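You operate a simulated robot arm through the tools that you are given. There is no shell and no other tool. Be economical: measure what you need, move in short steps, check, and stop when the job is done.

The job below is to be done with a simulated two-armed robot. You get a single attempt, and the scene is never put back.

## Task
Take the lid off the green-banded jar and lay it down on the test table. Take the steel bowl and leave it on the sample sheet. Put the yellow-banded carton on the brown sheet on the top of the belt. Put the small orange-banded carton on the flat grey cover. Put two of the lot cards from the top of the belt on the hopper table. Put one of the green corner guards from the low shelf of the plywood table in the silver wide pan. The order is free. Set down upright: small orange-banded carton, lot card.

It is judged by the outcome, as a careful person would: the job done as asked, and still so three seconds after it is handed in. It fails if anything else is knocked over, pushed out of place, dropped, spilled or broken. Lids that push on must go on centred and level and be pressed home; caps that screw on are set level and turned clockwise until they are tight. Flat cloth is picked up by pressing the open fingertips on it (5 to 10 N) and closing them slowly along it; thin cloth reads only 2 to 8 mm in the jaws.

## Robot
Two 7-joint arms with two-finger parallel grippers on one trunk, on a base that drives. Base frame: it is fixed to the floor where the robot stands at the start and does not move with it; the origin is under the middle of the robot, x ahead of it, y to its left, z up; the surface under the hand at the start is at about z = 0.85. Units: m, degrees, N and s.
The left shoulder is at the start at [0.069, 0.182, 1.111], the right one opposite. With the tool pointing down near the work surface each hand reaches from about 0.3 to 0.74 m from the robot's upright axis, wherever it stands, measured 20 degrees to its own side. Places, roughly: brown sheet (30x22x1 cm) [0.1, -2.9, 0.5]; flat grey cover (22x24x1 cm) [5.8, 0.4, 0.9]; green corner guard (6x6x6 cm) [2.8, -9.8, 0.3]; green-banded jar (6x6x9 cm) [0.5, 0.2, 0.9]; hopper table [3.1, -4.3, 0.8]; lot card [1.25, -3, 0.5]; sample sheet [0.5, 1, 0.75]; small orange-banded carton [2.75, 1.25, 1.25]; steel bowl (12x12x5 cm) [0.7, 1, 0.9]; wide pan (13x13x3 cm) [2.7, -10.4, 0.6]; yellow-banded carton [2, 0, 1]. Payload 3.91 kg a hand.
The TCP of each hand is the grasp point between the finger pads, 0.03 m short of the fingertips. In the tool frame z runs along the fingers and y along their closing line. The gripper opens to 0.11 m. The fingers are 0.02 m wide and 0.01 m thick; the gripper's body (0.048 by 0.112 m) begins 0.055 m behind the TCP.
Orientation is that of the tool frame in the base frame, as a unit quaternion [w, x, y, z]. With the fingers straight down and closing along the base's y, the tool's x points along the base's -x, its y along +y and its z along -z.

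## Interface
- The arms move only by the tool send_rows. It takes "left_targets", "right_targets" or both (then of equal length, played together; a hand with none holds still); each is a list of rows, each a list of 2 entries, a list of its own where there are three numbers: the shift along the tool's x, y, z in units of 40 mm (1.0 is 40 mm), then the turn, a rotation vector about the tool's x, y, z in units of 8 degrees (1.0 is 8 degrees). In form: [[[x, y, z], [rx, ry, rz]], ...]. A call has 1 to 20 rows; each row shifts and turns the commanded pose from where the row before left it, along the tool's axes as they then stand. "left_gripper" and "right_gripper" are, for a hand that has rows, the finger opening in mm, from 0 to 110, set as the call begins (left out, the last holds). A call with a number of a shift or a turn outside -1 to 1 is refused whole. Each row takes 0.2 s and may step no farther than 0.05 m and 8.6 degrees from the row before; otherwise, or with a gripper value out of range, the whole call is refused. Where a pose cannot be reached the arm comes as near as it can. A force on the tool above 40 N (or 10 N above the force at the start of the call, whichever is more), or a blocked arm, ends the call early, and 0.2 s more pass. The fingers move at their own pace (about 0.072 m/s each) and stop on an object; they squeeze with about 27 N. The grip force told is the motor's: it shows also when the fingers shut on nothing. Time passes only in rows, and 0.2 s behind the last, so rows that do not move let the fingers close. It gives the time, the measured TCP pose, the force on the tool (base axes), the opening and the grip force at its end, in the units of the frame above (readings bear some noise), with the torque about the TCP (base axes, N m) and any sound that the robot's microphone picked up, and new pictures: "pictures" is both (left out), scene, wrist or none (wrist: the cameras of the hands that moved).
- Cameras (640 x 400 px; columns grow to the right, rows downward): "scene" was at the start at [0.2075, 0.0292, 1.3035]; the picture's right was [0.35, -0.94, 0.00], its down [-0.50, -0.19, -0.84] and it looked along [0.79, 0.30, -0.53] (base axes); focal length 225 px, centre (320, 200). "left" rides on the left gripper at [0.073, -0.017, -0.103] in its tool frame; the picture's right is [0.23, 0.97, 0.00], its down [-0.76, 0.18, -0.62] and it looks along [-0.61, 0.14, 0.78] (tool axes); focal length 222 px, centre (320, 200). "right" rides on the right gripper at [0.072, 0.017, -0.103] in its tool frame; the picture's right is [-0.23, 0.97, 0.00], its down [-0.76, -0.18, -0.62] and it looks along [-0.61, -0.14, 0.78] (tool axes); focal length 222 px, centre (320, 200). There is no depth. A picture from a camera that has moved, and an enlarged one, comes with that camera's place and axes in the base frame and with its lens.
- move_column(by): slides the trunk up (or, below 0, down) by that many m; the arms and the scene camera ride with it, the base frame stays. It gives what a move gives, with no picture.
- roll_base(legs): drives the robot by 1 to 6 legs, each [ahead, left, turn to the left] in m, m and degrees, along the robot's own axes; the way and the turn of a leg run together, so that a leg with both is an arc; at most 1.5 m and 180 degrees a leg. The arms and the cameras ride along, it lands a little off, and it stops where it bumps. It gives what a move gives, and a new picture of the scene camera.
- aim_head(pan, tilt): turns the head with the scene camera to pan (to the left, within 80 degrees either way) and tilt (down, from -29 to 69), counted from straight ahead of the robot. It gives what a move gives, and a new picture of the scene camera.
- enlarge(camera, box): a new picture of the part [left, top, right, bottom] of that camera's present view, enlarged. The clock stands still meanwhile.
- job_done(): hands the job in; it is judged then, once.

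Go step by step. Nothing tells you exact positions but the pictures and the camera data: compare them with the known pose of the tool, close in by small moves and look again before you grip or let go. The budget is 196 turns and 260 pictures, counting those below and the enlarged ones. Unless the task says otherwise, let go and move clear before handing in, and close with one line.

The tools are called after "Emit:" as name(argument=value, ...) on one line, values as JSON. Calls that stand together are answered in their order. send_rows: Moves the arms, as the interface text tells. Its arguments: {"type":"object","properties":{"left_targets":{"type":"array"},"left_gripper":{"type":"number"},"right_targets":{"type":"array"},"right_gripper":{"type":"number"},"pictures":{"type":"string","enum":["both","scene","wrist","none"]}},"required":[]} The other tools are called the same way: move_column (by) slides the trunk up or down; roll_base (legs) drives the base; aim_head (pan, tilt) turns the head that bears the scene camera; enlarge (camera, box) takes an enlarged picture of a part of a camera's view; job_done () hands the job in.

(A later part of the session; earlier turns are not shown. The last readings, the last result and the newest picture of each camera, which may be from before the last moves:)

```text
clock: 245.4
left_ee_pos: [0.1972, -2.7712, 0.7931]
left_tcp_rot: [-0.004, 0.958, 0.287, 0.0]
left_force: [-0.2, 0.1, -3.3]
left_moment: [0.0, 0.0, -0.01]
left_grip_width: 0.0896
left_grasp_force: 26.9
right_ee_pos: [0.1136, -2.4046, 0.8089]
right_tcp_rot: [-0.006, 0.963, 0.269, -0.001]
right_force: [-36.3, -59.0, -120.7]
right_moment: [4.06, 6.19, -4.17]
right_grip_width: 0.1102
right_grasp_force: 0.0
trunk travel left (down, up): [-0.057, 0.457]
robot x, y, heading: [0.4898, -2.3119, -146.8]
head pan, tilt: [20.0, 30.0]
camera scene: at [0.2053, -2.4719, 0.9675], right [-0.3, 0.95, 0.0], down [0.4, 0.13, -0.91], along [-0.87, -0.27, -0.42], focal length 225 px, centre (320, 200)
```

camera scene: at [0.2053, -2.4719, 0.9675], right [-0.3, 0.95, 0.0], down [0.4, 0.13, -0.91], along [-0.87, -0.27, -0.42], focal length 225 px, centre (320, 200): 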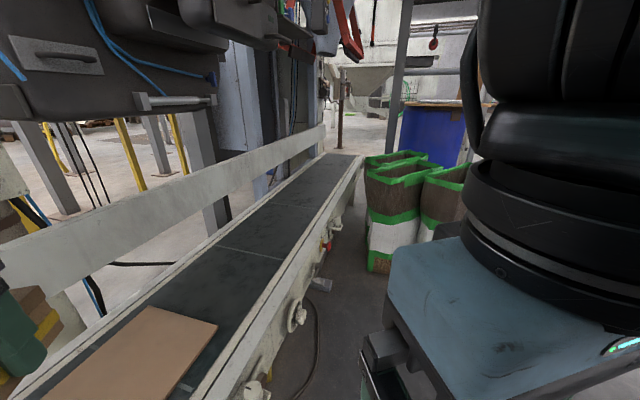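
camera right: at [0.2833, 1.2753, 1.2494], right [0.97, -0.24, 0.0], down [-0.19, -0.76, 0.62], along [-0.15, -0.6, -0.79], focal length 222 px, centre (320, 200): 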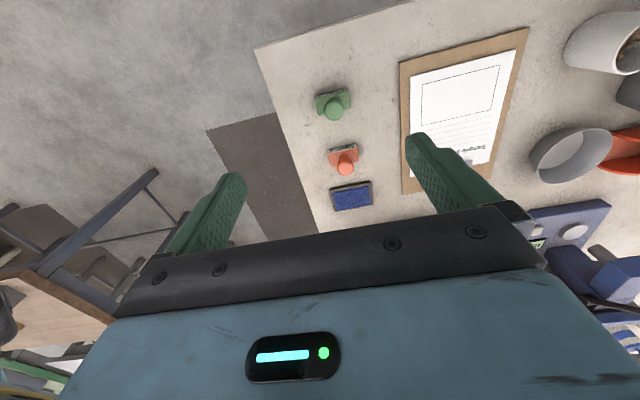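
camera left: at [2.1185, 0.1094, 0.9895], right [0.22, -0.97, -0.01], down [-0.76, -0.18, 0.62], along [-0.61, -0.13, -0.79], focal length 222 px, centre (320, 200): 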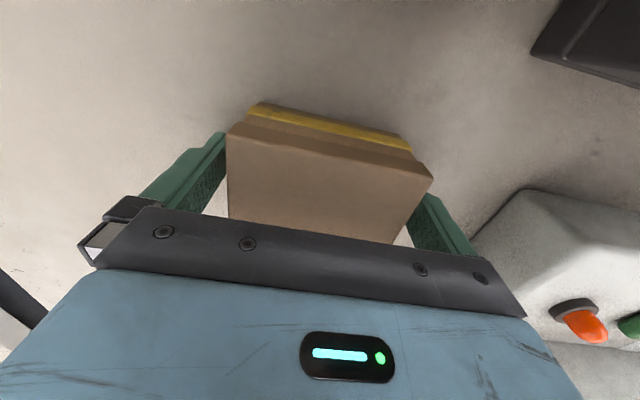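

The head is jammed against the right wrist. Pan back, move the right hand forward, then re-aim.

Emit:
aim_head(pan=-45, tilt=20)

Emit:
send_rows(right_targets=[[[-0.9, -0.3, 0], [0, 0, 0]], [[-0.9, -0.3, 0], [0, 0, 0]], [[-0.9, -0.3, 0], [0, 0, 0]], [[-0.9, -0.3, 0], [0, 0, 0]], [[0, 0, 0], [0, 0, 0]]], pictures="none")

Emit:
aim_head(pan=20, tilt=30)

```text
clock: 246.8
left_ee_pos: [0.1968, -2.7703, 0.7926]
left_tcp_rot: [-0.005, 0.958, 0.286, 0.001]
left_force: [1.2, -0.9, -3.8]
left_moment: [0.06, -0.03, 0.01]
left_grip_width: 0.0899
left_grasp_force: 27.3
right_ee_pos: [0.1174, -2.4021, 0.8157]
right_tcp_rot: [0.002, 0.96, 0.279, 0.004]
right_force: [-0.3, -0.5, -0.2]
right_moment: [0.01, -0.01, -0.02]
right_grip_width: 0.1099
right_grasp_force: 0.0
trunk travel left (down, up): [-0.057, 0.457]
robot x, y, heading: [0.493, -2.3152, -147.0]
head pan, tilt: [-45.0, 20.0]
camera scene: at [0.2022, -2.4254, 0.9753], right [0.2, 0.98, 0.0], down [0.34, -0.07, -0.94], along [-0.92, 0.19, -0.34], focal length 225 px, centre (320, 200)
```

scene: 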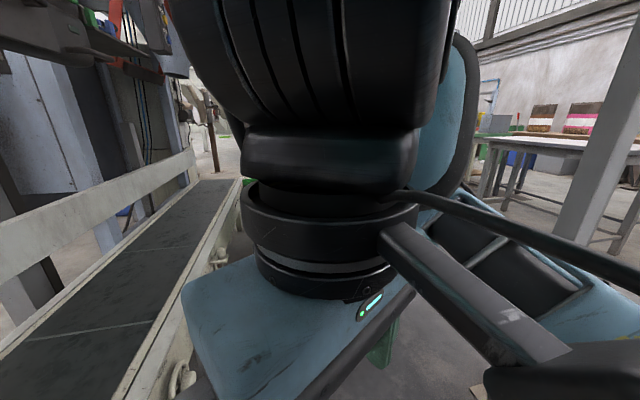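

```text
clock: 248.0
left_ee_pos: [0.1972, -2.7713, 0.7946]
left_tcp_rot: [-0.005, 0.958, 0.287, 0.001]
left_force: [0.5, -0.3, -3.1]
left_moment: [0.0, -0.03, 0.01]
left_grip_width: 0.0899
left_grasp_force: 26.9
right_ee_pos: [-0.0299, -2.4361, 0.8151]
right_tcp_rot: [0.0, 0.96, 0.279, 0.004]
right_force: [-0.7, 0.4, -0.6]
right_moment: [0.01, 0.04, 0.01]
right_grip_width: 0.1101
right_grasp_force: 0.1
trunk travel left (down, up): [-0.057, 0.457]
robot x, y, heading: [0.4889, -2.3143, -146.8]
head pan, tilt: [-45.0, 20.0]
```

```text
clock: 249.4
left_ee_pos: [0.1976, -2.7704, 0.7932]
left_tcp_rot: [-0.004, 0.958, 0.287, 0.0]
left_force: [0.5, 0.5, -3.8]
left_moment: [0.04, -0.03, 0.01]
left_grip_width: 0.09
left_grasp_force: 27.1
right_ee_pos: [-0.0295, -2.4363, 0.8158]
right_tcp_rot: [0.001, 0.96, 0.28, 0.004]
right_force: [0.5, -0.1, -0.3]
right_moment: [-0.02, 0.01, 0.01]
right_grip_width: 0.11
right_grasp_force: 0.1
trunk travel left (down, up): [-0.057, 0.457]
robot x, y, heading: [0.4885, -2.3128, -146.9]
head pan, tilt: [20.0, 30.0]
camera scene: at [0.239, -2.5168, 0.9593], right [-0.8, 0.6, 0.0], down [0.3, 0.4, -0.87], along [-0.52, -0.69, -0.5], focal length 225 px, centre (320, 200)
```

scene: 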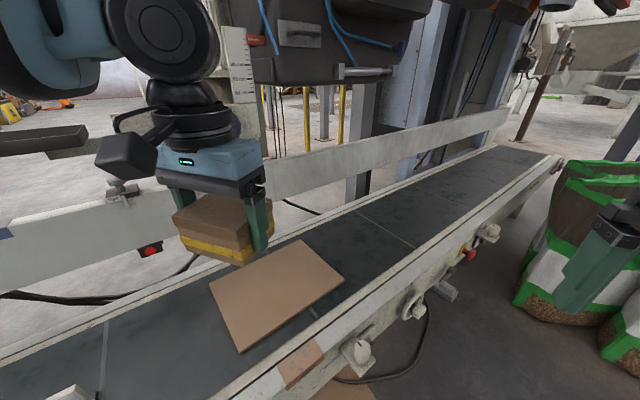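

The sheet centre works out at about (0.08, −2.92), surface z≈0.45. Nudge the base closer, lower the trunk the rest and move the carton over it.

Emit:
roll_base(legs=[[0.07, 0.02, 0]])

Emit:
move_column(by=-0.05)

Emit:
send_rows(left_targets=[[[-0.6, 0.3, 0.6], [0, 0, 0]], [[-0.6, 0.3, 0.6], [0, 0, 0]], [[-0.6, 0.2, 0.6], [0, 0, 0]], [[-0.6, 0.2, 0.6], [0, 0, 0]], [[0, 0, 0], [0, 0, 0]]])

```text
clock: 250.4
left_ee_pos: [0.1523, -2.8259, 0.7929]
left_tcp_rot: [-0.005, 0.958, 0.286, 0.0]
left_force: [-0.5, 0.1, -3.7]
left_moment: [0.03, -0.02, -0.02]
left_grip_width: 0.09
left_grasp_force: 27.1
right_ee_pos: [-0.0766, -2.4915, 0.8153]
right_tcp_rot: [0.001, 0.96, 0.279, 0.004]
right_force: [-0.5, -1.0, 0.3]
right_moment: [0.01, 0.02, -0.03]
right_grip_width: 0.11
right_grasp_force: 0.1
trunk travel left (down, up): [-0.057, 0.457]
robot x, y, heading: [0.4431, -2.3686, -146.7]
head pan, tilt: [20.0, 30.0]
camera scene: at [0.1923, -2.5717, 0.9591], right [-0.8, 0.6, 0.0], down [0.3, 0.4, -0.87], along [-0.52, -0.69, -0.5], focal length 225 px, centre (320, 200)
```

scene: 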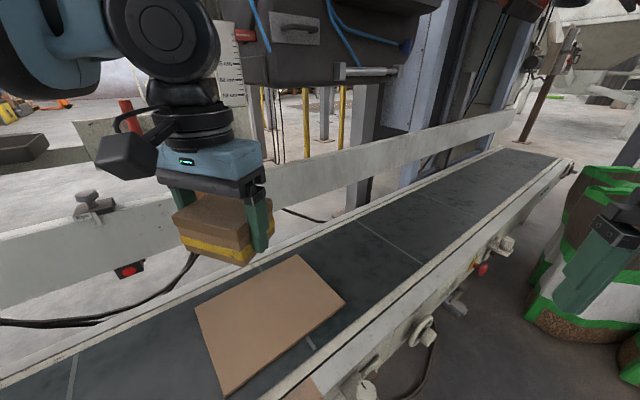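

```text
clock: 251.3
left_ee_pos: [0.1512, -2.8251, 0.7425]
left_tcp_rot: [-0.005, 0.958, 0.286, 0.0]
left_force: [-0.4, 0.0, -3.1]
left_moment: [-0.01, -0.01, 0.0]
left_grip_width: 0.0897
left_grasp_force: 26.5
right_ee_pos: [-0.0758, -2.4914, 0.7647]
right_tcp_rot: [0.001, 0.96, 0.279, 0.003]
right_force: [0.6, -0.6, -0.7]
right_moment: [0.0, 0.01, 0.0]
right_grip_width: 0.11
right_grasp_force: 0.0
trunk travel left (down, up): [-0.007, 0.507]
robot x, y, heading: [0.445, -2.3685, -146.8]
head pan, tilt: [20.0, 30.0]
```

```text
clock: 252.5
left_ee_pos: [0.0926, -2.912, 0.6459]
left_tcp_rot: [-0.004, 0.958, 0.287, 0.001]
left_force: [0.4, -0.9, -3.1]
left_moment: [0.01, 0.0, 0.02]
left_grip_width: 0.0899
left_grasp_force: 27.1
right_ee_pos: [-0.0757, -2.4906, 0.7652]
right_tcp_rot: [0.002, 0.96, 0.279, 0.003]
right_force: [-0.2, 0.1, 0.0]
right_moment: [-0.02, 0.0, -0.02]
right_grip_width: 0.1099
right_grasp_force: 0.0
trunk travel left (down, up): [-0.007, 0.507]
robot x, y, heading: [0.447, -2.3642, -146.8]
head pan, tilt: [20.0, 30.0]
camera scene: at [0.1837, -2.5772, 0.9188], right [-0.8, 0.6, 0.0], down [0.3, 0.4, -0.87], along [-0.52, -0.69, -0.5], focal length 225 px, centre (320, 200)
camera left: at [0.1441, -2.8581, 0.7504], right [0.73, -0.69, -0.01], down [-0.54, -0.57, 0.62], along [-0.43, -0.44, -0.79], focal length 222 px, centre (320, 200)
```

scene: 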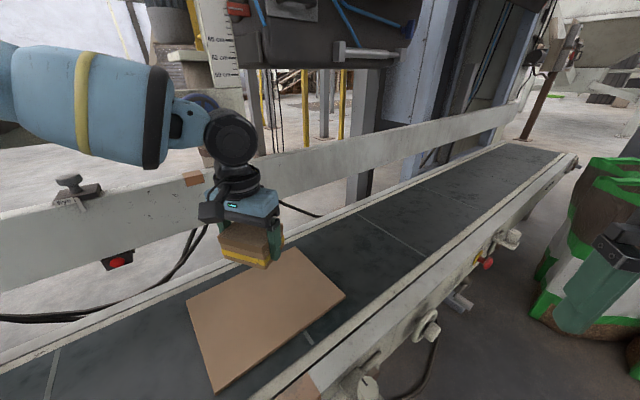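
left: 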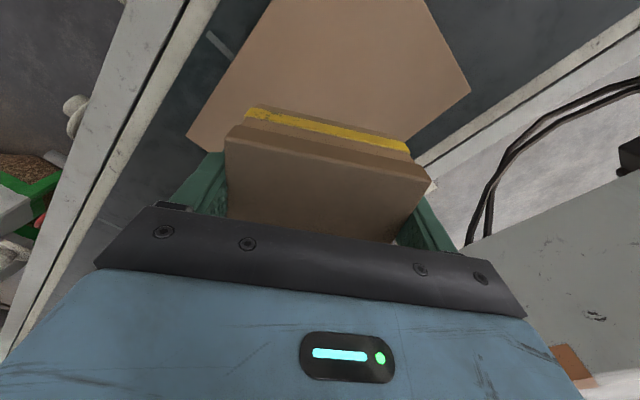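

The carton is above the sheet's centre. Lower it in steps.

Emit:
send_rows(left_targets=[[[-0.05, 0, 1], [0, 0, 0]], [[-0.05, 0, 1], [0, 0, 0]], [[-0.05, 0, 0.8], [0, 0, 0]], [[0, 0, 0.5], [0, 0, 0]], [[0, 0, 0.2], [0, 0, 0]], [[0, 0, 0], [0, 0, 0]]])

```text
clock: 253.9
left_ee_pos: [0.0873, -2.9142, 0.5055]
left_tcp_rot: [-0.004, 0.958, 0.287, 0.001]
left_force: [-0.2, 0.3, -3.8]
left_moment: [0.0, -0.02, -0.02]
left_grip_width: 0.0898
left_grasp_force: 26.4
right_ee_pos: [-0.076, -2.4916, 0.7649]
right_tcp_rot: [0.001, 0.96, 0.279, 0.003]
right_force: [-0.1, -0.5, 0.3]
right_moment: [-0.03, 0.0, 0.01]
right_grip_width: 0.11
right_grasp_force: 0.0
trunk travel left (down, up): [-0.007, 0.507]
robot x, y, heading: [0.444, -2.3671, -146.5]
head pan, tilt: [20.0, 30.0]
camera scene: at [0.1836, -2.5772, 0.9188], right [-0.8, 0.6, 0.0], down [0.3, 0.4, -0.87], along [-0.52, -0.69, -0.5], focal length 225 px, centre (320, 200)
camera left: at [0.1389, -2.8606, 0.6089], right [0.73, -0.69, -0.01], down [-0.54, -0.57, 0.62], along [-0.43, -0.44, -0.79], focal length 222 px, centre (320, 200)
```

scene: 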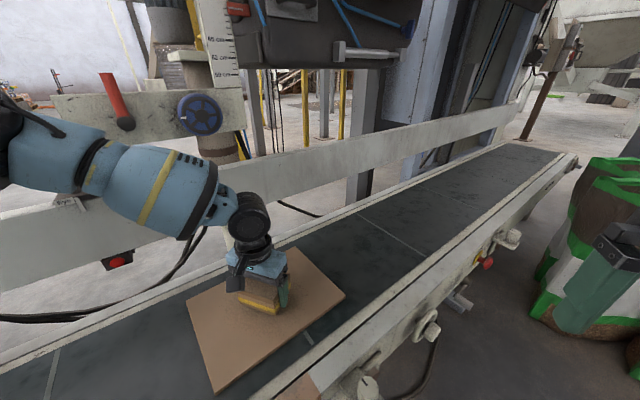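
left: 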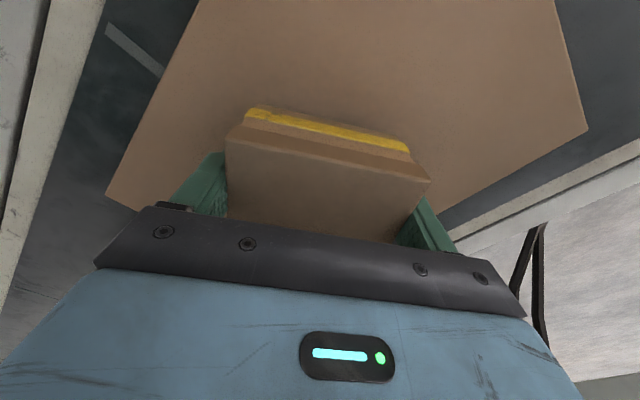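

Emit:
send_rows(left_targets=[[[0, 0, 0.2], [0, 0, 0]], [[0, 0, 0.15], [0, 0, 0]], [[0, 0, 0.12], [0, 0, 0]], [[0, 0, 0.1], [0, 0, 0]], [[0, 0, 0.1], [0, 0, 0]], [[0, 0, 0.1], [0, 0, 0]]], pictures="none")

```text
clock: 254.7
left_ee_pos: [0.0856, -2.9128, 0.4951]
left_tcp_rot: [-0.002, 0.958, 0.288, -0.002]
left_force: [5.6, 3.3, 17.3]
left_moment: [-0.41, -0.98, 0.33]
left_grip_width: 0.0895
left_grasp_force: 26.9
right_ee_pos: [-0.0744, -2.492, 0.7648]
right_tcp_rot: [0.001, 0.96, 0.28, 0.002]
right_force: [1.4, -1.3, -0.6]
right_moment: [-0.05, 0.02, 0.01]
right_grip_width: 0.11
right_grasp_force: 0.0
trunk travel left (down, up): [-0.007, 0.507]
robot x, y, heading: [0.4446, -2.3693, -146.8]
head pan, tilt: [20.0, 30.0]
stopped in row 4 (left hand): the force on the tool passed its limit at 45 N (the readings are from after the stop); the commanded pose is now the measured one
```

Contact at z=0.495 (surface ≈0.459). Release and rise.

Emit:
send_rows(left_targets=[[[0, 0, 0], [0, 0, 0]], [[0, 0, 0], [0, 0, 0]], [[0, 0, 0], [0, 0, 0]]], left_gripper=110, pictures="none")

Emit:
send_rows(left_targets=[[[0, 0, -0.5], [0, 0, 0]], [[0, 0, -1], [0, 0, 0]], [[0, 0, -1], [0, 0, 0]], [[0, 0, -1], [0, 0, 0]], [[0, 0, -1], [0, 0, 0]], [[0, 0, -1], [0, 0, 0]]], pictures="scene")

```text
clock: 255.5
left_ee_pos: [0.0855, -2.9143, 0.4916]
left_tcp_rot: [-0.003, 0.958, 0.288, -0.002]
left_force: [0.3, 0.6, -0.6]
left_moment: [0.02, -0.04, -0.01]
left_grip_width: 0.11
left_grasp_force: 0.1
right_ee_pos: [-0.0744, -2.4905, 0.7639]
right_tcp_rot: [0.001, 0.96, 0.279, 0.003]
right_force: [0.1, 0.4, -0.5]
right_moment: [0.03, 0.0, 0.03]
right_grip_width: 0.11
right_grasp_force: 0.1
trunk travel left (down, up): [-0.007, 0.507]
robot x, y, heading: [0.4444, -2.3687, -146.7]
head pan, tilt: [20.0, 30.0]
```

```text
clock: 256.9
left_ee_pos: [0.0863, -2.9148, 0.7132]
left_tcp_rot: [-0.003, 0.958, 0.287, -0.002]
left_force: [0.1, -0.2, -0.5]
left_moment: [-0.01, -0.02, 0.01]
left_grip_width: 0.1099
left_grasp_force: 0.0
right_ee_pos: [-0.0756, -2.4909, 0.7643]
right_tcp_rot: [0.001, 0.96, 0.279, 0.004]
right_force: [-0.4, -0.9, 0.3]
right_moment: [-0.02, 0.02, 0.0]
right_grip_width: 0.1098
right_grasp_force: 0.1
trunk travel left (down, up): [-0.007, 0.507]
robot x, y, heading: [0.4452, -2.366, -146.8]
head pan, tilt: [20.0, 30.0]
camera scene: at [0.1841, -2.577, 0.919], right [-0.8, 0.6, 0.0], down [0.3, 0.4, -0.87], along [-0.52, -0.69, -0.5], focal length 225 px, centre (320, 200)
```

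scene: 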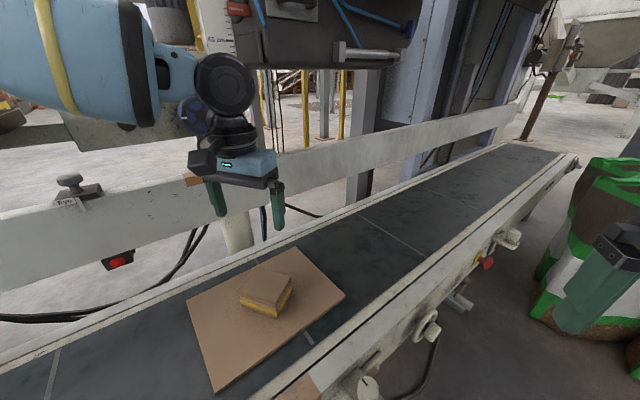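

Yellow carton is on the brown sheet. Now the lot cards: raise the trunk a little, turn to face the belt squarely around x≈0.7 with one card for each hand.

Emit:
move_column(by=0.12)

Emit:
roll_base(legs=[[0, 0, 57], [-0.1, 0.26, 0]])

Emit:
aim_head(pan=0, tilt=38)

```text
clock: 258.4
left_ee_pos: [0.0863, -2.9162, 0.8322]
left_tcp_rot: [-0.003, 0.958, 0.287, -0.002]
left_force: [0.6, -0.3, -0.2]
left_moment: [-0.03, 0.0, 0.0]
left_grip_width: 0.1101
left_grasp_force: 0.1
right_ee_pos: [-0.0761, -2.4915, 0.8836]
right_tcp_rot: [0.0, 0.96, 0.28, 0.004]
right_force: [0.7, -0.2, -0.4]
right_moment: [-0.02, -0.01, 0.01]
right_grip_width: 0.1103
right_grasp_force: 0.0
trunk travel left (down, up): [-0.127, 0.387]
robot x, y, heading: [0.4415, -2.3718, -146.9]
head pan, tilt: [20.0, 30.0]
```

```text
clock: 263.8
left_ee_pos: [0.9676, -2.8651, 0.8328]
left_tcp_rot: [-0.001, 0.703, 0.711, -0.004]
left_force: [-0.9, 0.6, -0.3]
left_moment: [-0.01, 0.0, -0.02]
left_grip_width: 0.1101
left_grasp_force: 0.1
right_ee_pos: [0.5217, -2.773, 0.885]
right_tcp_rot: [-0.001, 0.709, 0.705, 0.003]
right_force: [-1.2, -0.1, 0.4]
right_moment: [0.0, 0.01, 0.02]
right_grip_width: 0.1101
right_grasp_force: 0.0
trunk travel left (down, up): [-0.127, 0.387]
robot x, y, heading: [0.6947, -2.2662, -89.8]
head pan, tilt: [20.0, 30.0]
camera scene: at [0.7325, -2.5629, 1.0396], right [-0.94, -0.35, 0.0], down [-0.17, 0.47, -0.87], along [0.3, -0.81, -0.5], focal length 225 px, centre (320, 200)
```

scene: 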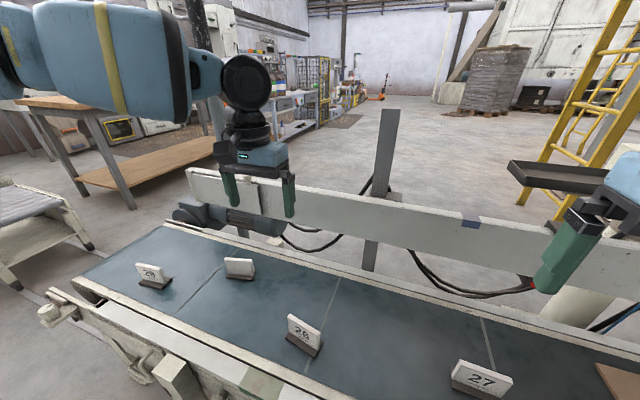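

```text
clock: 264.7
left_ee_pos: [0.9669, -2.8648, 0.8324]
left_tcp_rot: [-0.001, 0.703, 0.711, -0.004]
left_force: [-0.3, 0.7, -0.7]
left_moment: [0.01, 0.03, -0.01]
left_grip_width: 0.1098
left_grasp_force: 0.1
right_ee_pos: [0.5215, -2.7725, 0.8849]
right_tcp_rot: [-0.001, 0.709, 0.705, 0.003]
right_force: [-0.3, -0.3, 0.3]
right_moment: [-0.01, -0.02, 0.02]
right_grip_width: 0.1098
right_grasp_force: 0.0
trunk travel left (down, up): [-0.127, 0.387]
robot x, y, heading: [0.698, -2.2691, -89.4]
head pan, tilt: [0.0, 38.0]
camera scene: at [0.7015, -2.5646, 1.0272], right [-1.0, -0.01, 0.0], down [-0.01, 0.62, -0.79], along [0.01, -0.79, -0.62], focal length 225 px, centre (320, 200)
```

scene: 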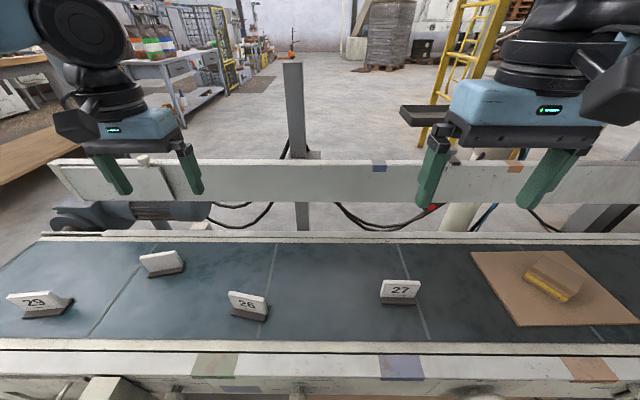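

Four cards stand in little bases. Zoom on 26 and 27.

Emit:
enlarge(camera="scene", box=[210, 250, 450, 350])

```text
2.67 times, centred on (330, 300) of scene
camera zoom: at [0.7015, -2.5646, 1.0272], right [-1.0, -0.01, 0.0], down [-0.01, 0.62, -0.79], along [0.01, -0.79, -0.62], focal length 601 px, centre (293, -67)
```

zoom: 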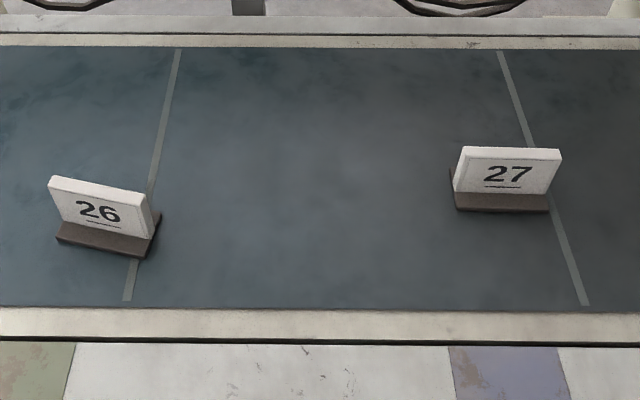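

Cards 26 (centre ≈(0.885, −2.83)) and 27 (≈(0.50, −2.88)), about 5.5 cm tall. I'll yaw each hand so its fingers close across the card's thickness.

Emit:
send_rows(left_targets=[[[0, 0, 0], [0, 0, -0.84]], [[0, 0, 0], [0, 0, -0.84]], [[0, 0, 0], [0, 0, -0.84]], [[0, 0, 0], [0, 0, -0.84]], [[0, 0, 0], [0, 0, -0.84]], [[0, 0, 0], [0, 0, -0.84]], [[0, 0, 0], [0, 0, -0.84]], [[0, 0, 0], [0, 0, -0.84]], [[0, 0, 0], [0, 0, -0.84]], [[0, 0, 0], [0, 0, -0.84]], [[0, 0, 0], [0, 0, -0.84]], [[0, 0, 0], [0, 0, -0.84]]], right_targets=[[[0, 0, 0], [0, 0, 0.94]], [[0, 0, 0], [0, 0, 0.94]], [[0, 0, 0], [0, 0, 0.94]], [[0, 0, 0], [0, 0, 0.94]], [[0, 0, 0], [0, 0, 0.94]], [[0, 0, 0], [0, 0, 0.94]], [[0, 0, 0], [0, 0, 0.94]], [[0, 0, 0], [0, 0, 0.94]], [[0, 0, 0], [0, 0, 0.94]], [[0, 0, 0], [0, 0, 0.94]], [[0, 0, 0], [0, 0, 0.94]], [[0, 0, 0], [0, 0, 0.94]]], left_gripper=60, right_gripper=60)

```text
clock: 267.3
left_ee_pos: [0.9654, -2.8656, 0.8331]
left_tcp_rot: [-0.003, 0.075, 0.997, -0.002]
left_force: [-0.5, -0.3, 0.9]
left_moment: [0.01, -0.04, 0.0]
left_grip_width: 0.0598
left_grasp_force: 0.2
right_ee_pos: [0.5224, -2.7724, 0.8835]
right_tcp_rot: [-0.002, 1.0, -0.006, 0.001]
right_force: [-0.4, -0.5, 0.0]
right_moment: [0.02, 0.01, -0.01]
right_grip_width: 0.0597
right_grasp_force: 0.1
trunk travel left (down, up): [-0.127, 0.387]
robot x, y, heading: [0.6988, -2.2696, -89.5]
head pan, tilt: [0.0, 38.0]
camera scene: at [0.7014, -2.5646, 1.0272], right [-1.0, -0.01, 0.0], down [0.0, 0.62, -0.79], along [0.01, -0.79, -0.62], focal length 225 px, centre (320, 200)
camera right: at [0.5937, -2.7914, 0.9882], right [-0.24, -0.97, -0.01], down [-0.76, 0.18, 0.62], along [-0.6, 0.15, -0.78], focal length 222 px, centre (320, 200)
camera left: at [0.8929, -2.871, 0.9363], right [-0.08, 1.0, 0.0], down [0.78, 0.06, 0.62], along [0.62, 0.05, -0.79], focal length 222 px, centre (320, 200)
```

scene: 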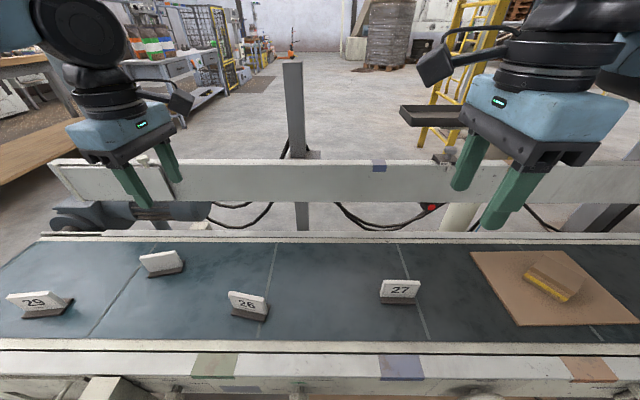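
right: 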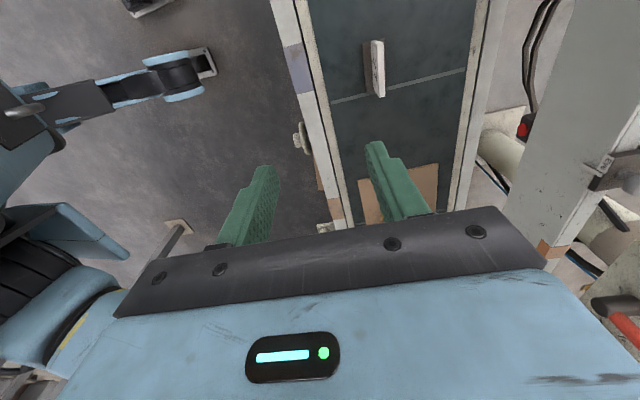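
left: 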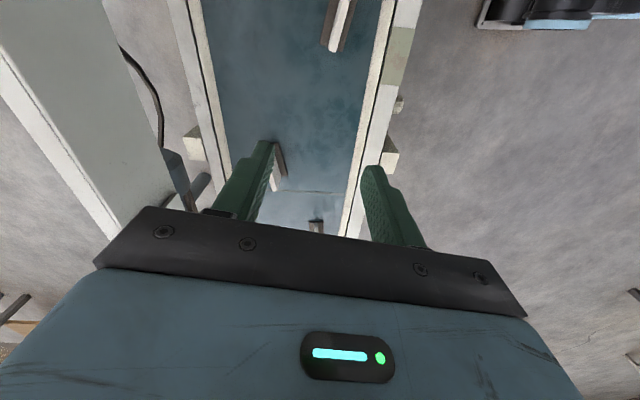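

Both yawed fine. Move each hand above its card and descend to ~0.6.

Emit:
send_rows(left_targets=[[[0.72, 0.09, 0.3], [0, 0, 0]], [[0.72, 0.09, 0.3], [0, 0, 0]], [[0.72, 0.09, 0.3], [0, 0, 0]], [[0, 0, 0.9], [0, 0, 0]], [[0, 0, 0.9], [0, 0, 0]], [[0, 0, 0.9], [0, 0, 0]], [[0, 0, 0.9], [0, 0, 0]], [[0, 0, 0.9], [0, 0, 0]], [[0, 0, 0.9], [0, 0, 0]], [[0, 0, 0], [0, 0, 0]]], right_targets=[[[-0.17, 0.88, 0.3], [0, 0, 0]], [[-0.17, 0.88, 0.3], [0, 0, 0]], [[-0.17, 0.88, 0.3], [0, 0, 0]], [[0, 0, 1], [0, 0, 0]], [[0, 0, 1], [0, 0, 0]], [[0, 0, 1], [0, 0, 0]], [[0, 0, 1], [0, 0, 0]], [[0, 0, 1], [0, 0, 0]], [[0, 0, 1], [0, 0, 0]], [[0, 0, 0.4], [0, 0, 0]]])

```text
clock: 269.5
left_ee_pos: [0.8796, -2.8433, 0.5818]
left_tcp_rot: [-0.004, 0.075, 0.997, -0.002]
left_force: [0.8, 0.2, -0.6]
left_moment: [-0.01, -0.03, -0.01]
left_grip_width: 0.0603
left_grasp_force: 0.0
right_ee_pos: [0.5001, -2.8783, 0.5903]
right_tcp_rot: [-0.002, 1.0, -0.005, 0.002]
right_force: [-0.3, 0.3, -1.1]
right_moment: [-0.01, -0.01, 0.0]
right_grip_width: 0.0602
right_grasp_force: 0.1
trunk travel left (down, up): [-0.127, 0.387]
robot x, y, heading: [0.7008, -2.2669, -89.4]
head pan, tilt: [0.0, 38.0]
camera scene: at [0.7014, -2.5645, 1.0273], right [-1.0, -0.01, 0.0], down [0.0, 0.62, -0.79], along [0.01, -0.79, -0.62], focal length 225 px, centre (320, 200)
camera right: at [0.5726, -2.8968, 0.6944], right [-0.24, -0.97, -0.01], down [-0.76, 0.18, 0.62], along [-0.6, 0.15, -0.78], focal length 222 px, centre (320, 200)
camera left: at [0.8055, -2.8478, 0.6855], right [-0.08, 1.0, 0.0], down [0.78, 0.06, 0.62], along [0.62, 0.05, -0.79], focal length 222 px, centre (320, 200)
```

scene: 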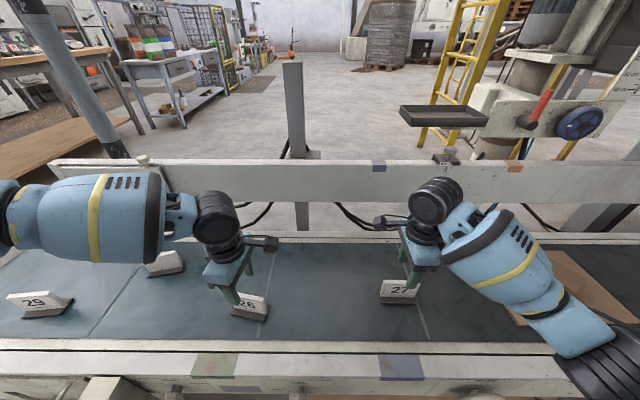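
right: 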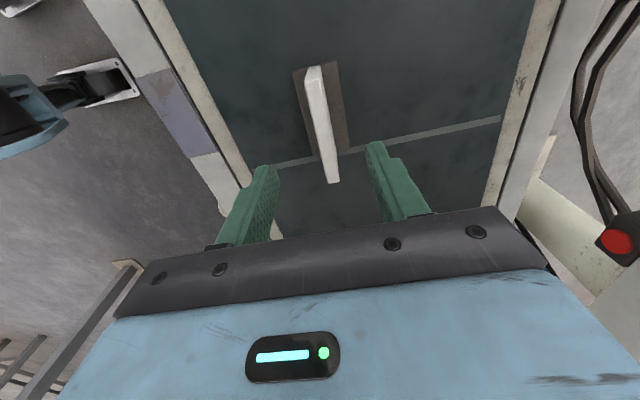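
left: 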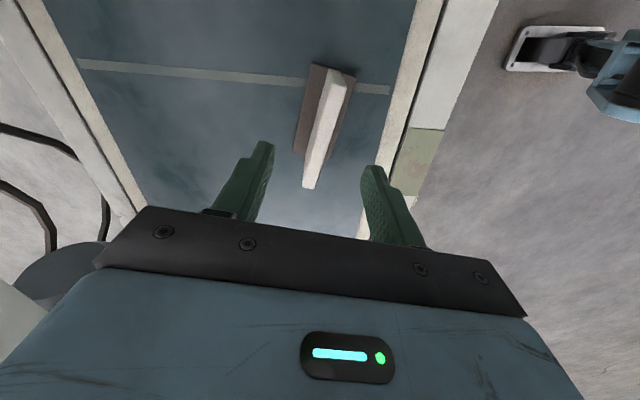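

Both plates are centred between fingers. Descend so the pads cover the plate, then close.

Emit:
send_rows(left_targets=[[[0, 0.03, 0.7], [0, 0, 0]], [[0, 0, 0.7], [0, 0, 0]], [[0, 0, 0.5], [0, 0, 0]], [[0, 0, 0], [0, 0, 0]]], right_targets=[[[0, 0.1, 0.7], [0, 0, 0]], [[0, 0, 0.7], [0, 0, 0]], [[0, 0, 0.7], [0, 0, 0]], [[0, 0, 0], [0, 0, 0]]], pictures="wrist")

```text
clock: 270.5
left_ee_pos: [0.8804, -2.8413, 0.5047]
left_tcp_rot: [-0.004, 0.075, 0.997, -0.001]
left_force: [-0.5, -0.1, -0.4]
left_moment: [0.01, 0.01, -0.01]
left_grip_width: 0.06
left_grasp_force: 0.1
right_ee_pos: [0.5028, -2.882, 0.5069]
right_tcp_rot: [-0.002, 1.0, -0.005, 0.003]
right_force: [-0.3, 0.0, 0.1]
right_moment: [0.0, -0.03, -0.04]
right_grip_width: 0.0597
right_grasp_force: 0.1
trunk travel left (down, up): [-0.127, 0.387]
robot x, y, heading: [0.6967, -2.267, -89.6]
head pan, tilt: [0.0, 38.0]
camera right: at [0.5738, -2.9003, 0.6113], right [-0.24, -0.97, -0.01], down [-0.76, 0.18, 0.62], along [-0.6, 0.15, -0.78], focal length 222 px, centre (320, 200)
camera left: at [0.8061, -2.8478, 0.6086], right [-0.08, 1.0, 0.0], down [0.78, 0.06, 0.62], along [0.62, 0.05, -0.79], focal length 222 px, centre (320, 200)
```

right: 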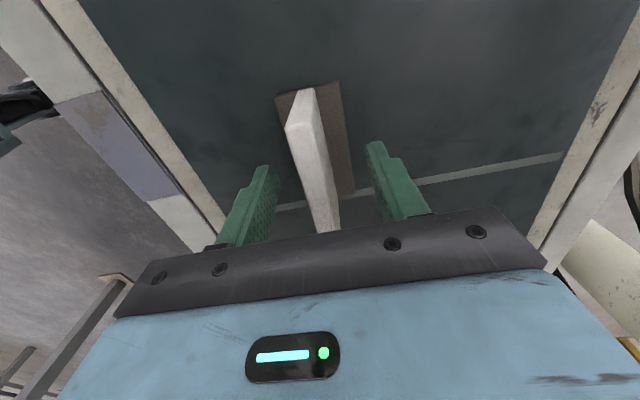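
left: 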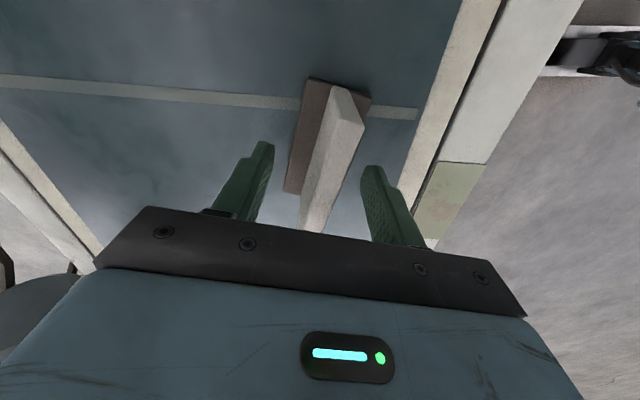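

Emit:
send_rows(left_targets=[[[0, 0, 0], [0, 0, 0]], [[0, 0, 0], [0, 0, 0]], [[0, 0, 0], [0, 0, 0]], [[0, 0, 0], [0, 0, 0]]], right_targets=[[[0, 0, 0], [0, 0, 0]], [[0, 0, 0], [0, 0, 0]], [[0, 0, 0], [0, 0, 0]], [[0, 0, 0], [0, 0, 0]]], left_gripper=0, right_gripper=0, pictures="wrist")

```text
clock: 271.5
left_ee_pos: [0.8798, -2.8421, 0.5046]
left_tcp_rot: [-0.004, 0.076, 0.997, -0.001]
left_force: [-0.2, 0.7, 0.3]
left_moment: [0.05, 0.0, 0.03]
left_grip_width: 0.0116
left_grasp_force: 26.9
right_ee_pos: [0.5025, -2.8804, 0.5079]
right_tcp_rot: [-0.003, 1.0, -0.005, 0.002]
right_force: [-0.1, -0.2, 0.9]
right_moment: [0.01, 0.0, -0.03]
right_grip_width: 0.0116
right_grasp_force: 26.8
trunk travel left (down, up): [-0.127, 0.387]
robot x, y, heading: [0.7004, -2.2698, -89.4]
head pan, tilt: [0.0, 38.0]
camera right: at [0.5737, -2.9004, 0.6115], right [-0.24, -0.97, -0.01], down [-0.76, 0.18, 0.62], along [-0.6, 0.15, -0.78], focal length 222 px, centre (320, 200)
camera left: at [0.806, -2.8477, 0.6087], right [-0.08, 1.0, 0.0], down [0.78, 0.06, 0.62], along [0.62, 0.05, -0.79], focal length 222 px, centre (320, 200)
```

right: 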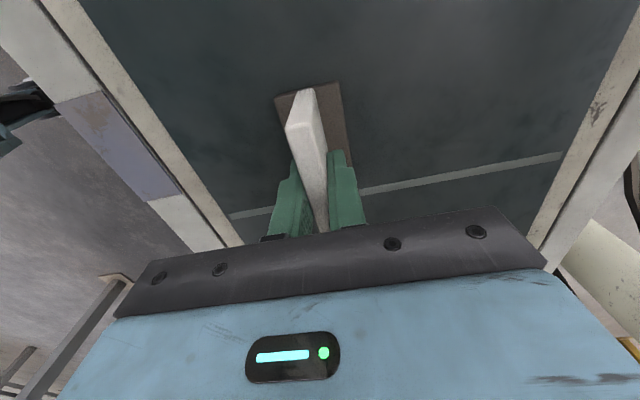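
left: 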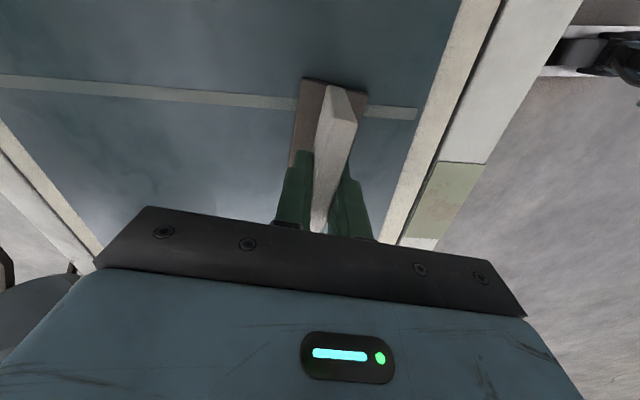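

Both cards gripped (11.6 mm). Lift with arms and trunk, then back away and look for the hopper table.

Emit:
send_rows(left_targets=[[[0, 0, -0.5], [0, 0, 0]], [[0, 0, -1], [0, 0, 0]], [[0, 0, -1], [0, 0, 0]], [[0, 0, -1], [0, 0, 0]]], right_targets=[[[0, 0, -0.5], [0, 0, 0]], [[0, 0, -1], [0, 0, 0]], [[0, 0, -1], [0, 0, 0]], [[0, 0, -1], [0, 0, 0]]], pictures="none")

Emit:
move_column(by=0.32)

Emit:
roll_base(legs=[[-0.35, 0, 0], [0, 0, 40]])

Emit:
aim_head(pan=0, tilt=18)

```text
clock: 272.5
left_ee_pos: [0.881, -2.8406, 0.6441]
left_tcp_rot: [-0.003, 0.076, 0.997, -0.002]
left_force: [-0.4, 1.1, -0.4]
left_moment: [0.01, 0.0, 0.02]
left_grip_width: 0.0116
left_grasp_force: 27.3
right_ee_pos: [0.5001, -2.8811, 0.6475]
right_tcp_rot: [-0.003, 1.0, -0.004, 0.0]
right_force: [-0.2, -0.5, -1.0]
right_moment: [0.0, -0.01, -0.02]
right_grip_width: 0.0114
right_grasp_force: 27.5
trunk travel left (down, up): [-0.127, 0.387]
robot x, y, heading: [0.6972, -2.2723, -89.4]
head pan, tilt: [0.0, 38.0]
```

```text
clock: 275.6
left_ee_pos: [0.8814, -2.846, 1.0651]
left_tcp_rot: [0.004, 0.075, 0.993, -0.093]
left_force: [-0.3, 0.3, -0.8]
left_moment: [-0.02, -0.01, 0.03]
left_grip_width: 0.0115
left_grasp_force: 27.1
right_ee_pos: [0.5015, -2.882, 0.9676]
right_tcp_rot: [-0.004, 1.0, -0.004, 0.002]
right_force: [0.4, -0.4, -0.5]
right_moment: [0.02, 0.0, 0.0]
right_grip_width: 0.0116
right_grasp_force: 26.8
trunk travel left (down, up): [-0.447, 0.067]
robot x, y, heading: [0.6987, -2.2725, -89.7]
head pan, tilt: [0.0, 38.0]
```

```text
clock: 279.8
left_ee_pos: [1.2111, -2.2435, 1.0642]
left_tcp_rot: [0.037, -0.275, 0.957, -0.086]
left_force: [0.1, 0.4, -0.3]
left_moment: [0.0, 0.0, 0.01]
left_grip_width: 0.0115
left_grasp_force: 27.1
right_ee_pos: [0.9472, -2.5187, 0.9681]
right_tcp_rot: [-0.003, 0.939, 0.345, 0.001]
right_force: [-0.5, -0.3, -0.8]
right_moment: [-0.01, 0.01, 0.0]
right_grip_width: 0.0116
right_grasp_force: 26.8
trunk travel left (down, up): [-0.447, 0.067]
robot x, y, heading: [0.6955, -1.9304, -48.6]
head pan, tilt: [0.0, 38.0]
camera scene: at [0.8102, -2.0591, 1.3798], right [-0.75, -0.66, 0.0], down [-0.41, 0.46, -0.79], along [0.52, -0.59, -0.62], focal length 225 px, centre (320, 200)
```

scene: 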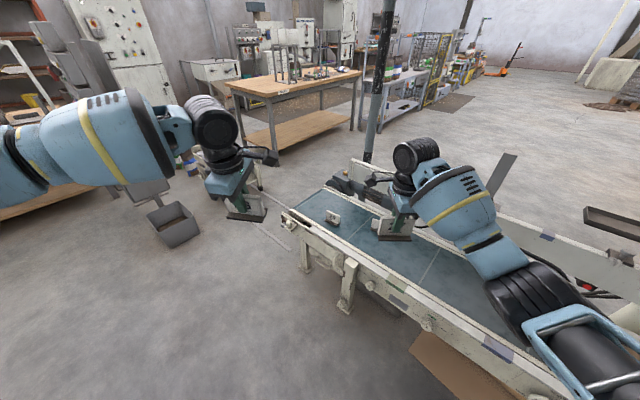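

```text
clock: 280.6
left_ee_pos: [1.2112, -2.2441, 1.0648]
left_tcp_rot: [0.037, -0.276, 0.957, -0.085]
left_force: [-0.4, -0.3, 0.3]
left_moment: [-0.02, 0.0, -0.01]
left_grip_width: 0.0113
left_grasp_force: 26.8
right_ee_pos: [0.9459, -2.5198, 0.9684]
right_tcp_rot: [-0.003, 0.939, 0.345, 0.001]
right_force: [0.6, -0.6, 0.0]
right_moment: [0.02, -0.03, 0.01]
right_grip_width: 0.0114
right_grasp_force: 26.7
trunk travel left (down, up): [-0.447, 0.067]
robot x, y, heading: [0.6968, -1.9263, -48.7]
head pan, tilt: [0.0, 18.0]
camera scene: at [0.8148, -2.0645, 1.4114], right [-0.75, -0.66, 0.0], down [-0.2, 0.23, -0.95], along [0.63, -0.71, -0.31], focal length 225 px, centre (320, 200)
```

scene: 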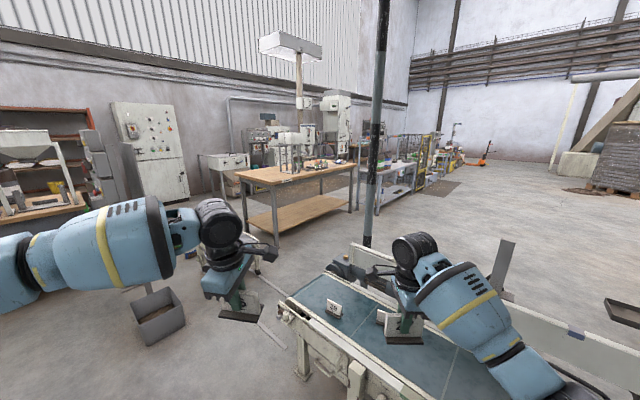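

Emit:
enlarge(camera="scene", box=[190, 90, 430, 250])

```text
2.50 times, centred on (310, 170) of scene
camera zoom: at [0.8148, -2.0645, 1.4114], right [-0.75, -0.66, 0.0], down [-0.2, 0.23, -0.95], along [0.63, -0.71, -0.31], focal length 563 px, centre (345, 275)
```

zoom: 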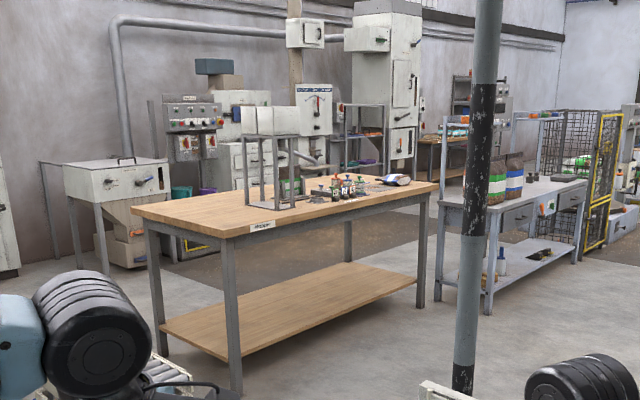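

The table tagged "Hopper" is the wooden one (x≈2.75–3.6, y≈−3.5…−5.2). Between the belt end and a roller trolley there's a gap; go in front of it and inspect.

Emit:
roll_base(legs=[[0, 0, -41], [0.0, 1.27, 0]])

Emit:
aim_head(pan=0, tilt=40)

```text
clock: 293.9
left_ee_pos: [2.1473, -2.5005, 1.0645]
left_tcp_rot: [0.005, 0.08, 0.992, -0.093]
left_force: [0.3, -0.4, -1.0]
left_moment: [0.0, 0.05, 0.0]
left_grip_width: 0.0112
left_grasp_force: 27.0
right_ee_pos: [1.7665, -2.5321, 0.9679]
right_tcp_rot: [-0.003, 1.0, -0.008, 0.002]
right_force: [-0.4, -0.1, -1.0]
right_moment: [-0.04, 0.04, -0.02]
right_grip_width: 0.0114
right_grasp_force: 27.0
trunk travel left (down, up): [-0.447, 0.067]
robot x, y, heading: [1.975, -1.9214, -90.0]
head pan, tilt: [0.0, 18.0]
camera scene: at [1.9704, -2.1055, 1.4115], right [-1.0, 0.0, 0.0], down [0.0, 0.31, -0.95], along [0.0, -0.95, -0.31], focal length 225 px, centre (320, 200)
```

scene: 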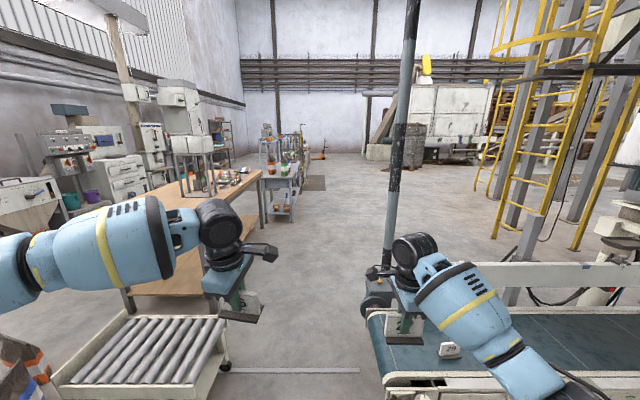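

```text
clock: 294.8
left_ee_pos: [2.1481, -2.5009, 1.0649]
left_tcp_rot: [0.004, 0.08, 0.992, -0.093]
left_force: [-0.5, -0.2, -1.7]
left_moment: [-0.03, -0.02, -0.03]
left_grip_width: 0.0113
left_grasp_force: 27.2
right_ee_pos: [1.7656, -2.5336, 0.9677]
right_tcp_rot: [-0.002, 1.0, -0.01, 0.002]
right_force: [-0.2, 0.3, -0.2]
right_moment: [0.01, 0.02, 0.0]
right_grip_width: 0.0116
right_grasp_force: 27.3
trunk travel left (down, up): [-0.447, 0.067]
robot x, y, heading: [1.9657, -1.925, -90.1]
head pan, tilt: [0.0, 40.0]
camera scene: at [1.9704, -2.0971, 1.3769], right [-1.0, 0.0, 0.0], down [0.0, 0.64, -0.77], along [0.0, -0.77, -0.64], focal length 225 px, centre (320, 200)
```

scene: 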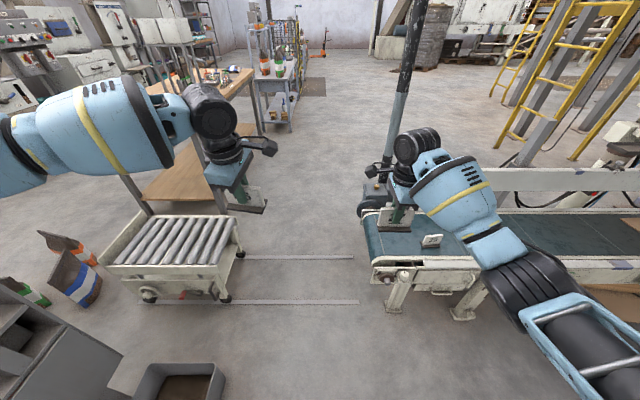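

The gap is about x 1.74–2.45; the pole is near (1.52, −3.41). Pass at x≈2.13, then turn left to face the table.

Emit:
roll_base(legs=[[0, 0.165, 0.1], [1.4, 0, 0], [0.42, 0, 0], [0, 0, 90]])

Emit:
aim_head(pan=0, tilt=35)

```text
clock: 309.6
left_ee_pos: [2.7084, -3.5962, 1.0652]
left_tcp_rot: [0.069, -0.643, 0.76, -0.063]
left_force: [0.2, 0.1, -1.2]
left_moment: [0.01, -0.03, -0.01]
left_grip_width: 0.0115
left_grasp_force: 26.9
right_ee_pos: [2.7399, -3.9768, 0.9678]
right_tcp_rot: [-0.004, 0.714, 0.7, -0.001]
right_force: [-0.2, -0.1, -0.2]
right_moment: [0.02, -0.01, 0.0]
right_grip_width: 0.0115
right_grasp_force: 27.7
trunk travel left (down, up): [-0.447, 0.067]
robot x, y, heading: [2.1306, -3.7691, -0.3]
head pan, tilt: [0.0, 40.0]
camera scene: at [2.3021, -3.7742, 1.3768], right [0.0, -1.0, 0.0], down [-0.64, 0.0, -0.77], along [0.77, 0.0, -0.64], focal length 225 px, centre (320, 200)
```

scene: 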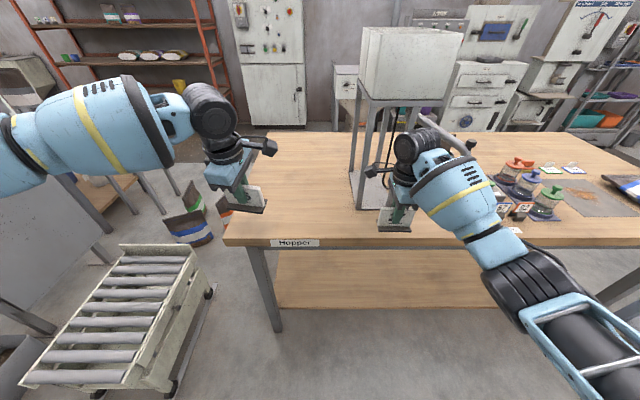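

```text
clock: 310.2
left_ee_pos: [2.7098, -3.5946, 1.0663]
left_tcp_rot: [0.068, -0.644, 0.759, -0.063]
left_force: [-0.2, 0.5, -0.4]
left_moment: [0.0, -0.02, -0.02]
left_grip_width: 0.0113
left_grasp_force: 26.8
right_ee_pos: [2.7409, -3.977, 0.968]
right_tcp_rot: [-0.004, 0.715, 0.699, -0.001]
right_force: [-0.8, 0.4, -0.5]
right_moment: [0.03, 0.03, -0.02]
right_grip_width: 0.0115
right_grasp_force: 27.3
trunk travel left (down, up): [-0.447, 0.067]
robot x, y, heading: [2.1314, -3.7719, -0.3]
head pan, tilt: [0.0, 35.0]
camera scene: at [2.3052, -3.7742, 1.3844], right [0.0, -1.0, 0.0], down [-0.57, 0.0, -0.82], along [0.82, 0.0, -0.57], focal length 225 px, centre (320, 200)
```

scene: 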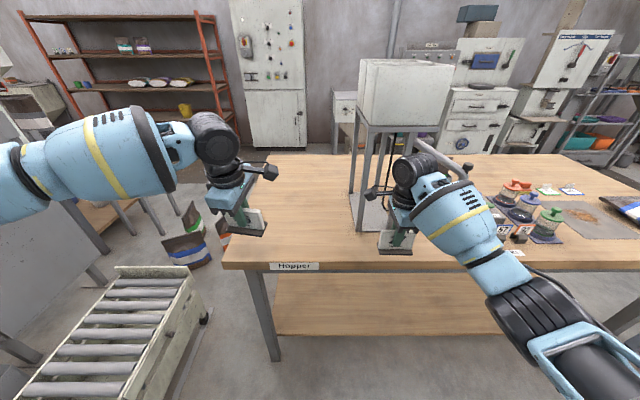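

The table carries the tag "Hopper". I'll straighten the left hand (tilted 10°), draw the right hand back from the stand, then drive in.

Emit:
send_rows(left_targets=[[[0, 0, 0.5], [-0.44, 0.05, 0]], [[0, 0, 0.5], [-0.44, 0.05, 0]], [[0, 0, 0.5], [-0.44, 0.06, 0]], [[0, 0, 0], [0, 0, 0]], [[0, 0, 0], [0, 0, 0]]], right_targets=[[[0, -0.9, 0], [0, 0, 0]], [[0, -0.9, 0], [0, 0, 0]], [[0, -0.9, 0], [0, 0, 0]], [[0, -0.9, 0], [0, 0, 0]], [[0, -0.9, 0], [0, 0, 0]]], pictures="none")

Emit:
roll_base(legs=[[0.17, 0, 0.3]])

```text
clock: 311.4
left_ee_pos: [2.7048, -3.5816, 1.023]
left_tcp_rot: [0.023, -0.646, 0.763, -0.021]
left_force: [0.1, -0.4, -1.1]
left_moment: [0.01, -0.01, 0.0]
left_grip_width: 0.0114
left_grasp_force: 26.7
left hand out of reach, approached as far as the arm can: row 1, 2, 3
right_ee_pos: [2.56, -3.9742, 0.9695]
right_tcp_rot: [-0.003, 0.715, 0.699, -0.001]
right_force: [0.5, 0.7, -0.6]
right_moment: [0.02, -0.01, 0.02]
right_grip_width: 0.0115
right_grasp_force: 27.2
trunk travel left (down, up): [-0.447, 0.067]
robot x, y, heading: [2.1325, -3.7715, -0.1]
head pan, tilt: [0.0, 35.0]
```

```text
clock: 312.9
left_ee_pos: [2.8748, -3.5797, 1.0223]
left_tcp_rot: [0.024, -0.648, 0.761, -0.021]
left_force: [1.4, 0.1, -0.6]
left_moment: [-0.01, 0.01, 0.02]
left_grip_width: 0.0113
left_grasp_force: 26.8
right_ee_pos: [2.7326, -3.9733, 0.9691]
right_tcp_rot: [-0.003, 0.713, 0.701, -0.001]
right_force: [-0.3, 0.0, -0.1]
right_moment: [-0.02, 0.06, -0.01]
right_grip_width: 0.0111
right_grasp_force: 26.7
trunk travel left (down, up): [-0.447, 0.067]
robot x, y, heading: [2.301, -3.7712, 0.2]
head pan, tilt: [0.0, 35.0]
camera scene: at [2.4758, -3.774, 1.3844], right [0.0, -1.0, 0.0], down [-0.57, 0.0, -0.82], along [0.82, 0.0, -0.57], focal length 225 px, centre (320, 200)
```

scene: 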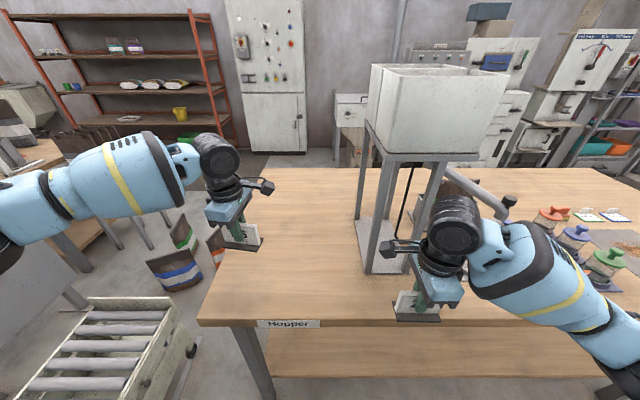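

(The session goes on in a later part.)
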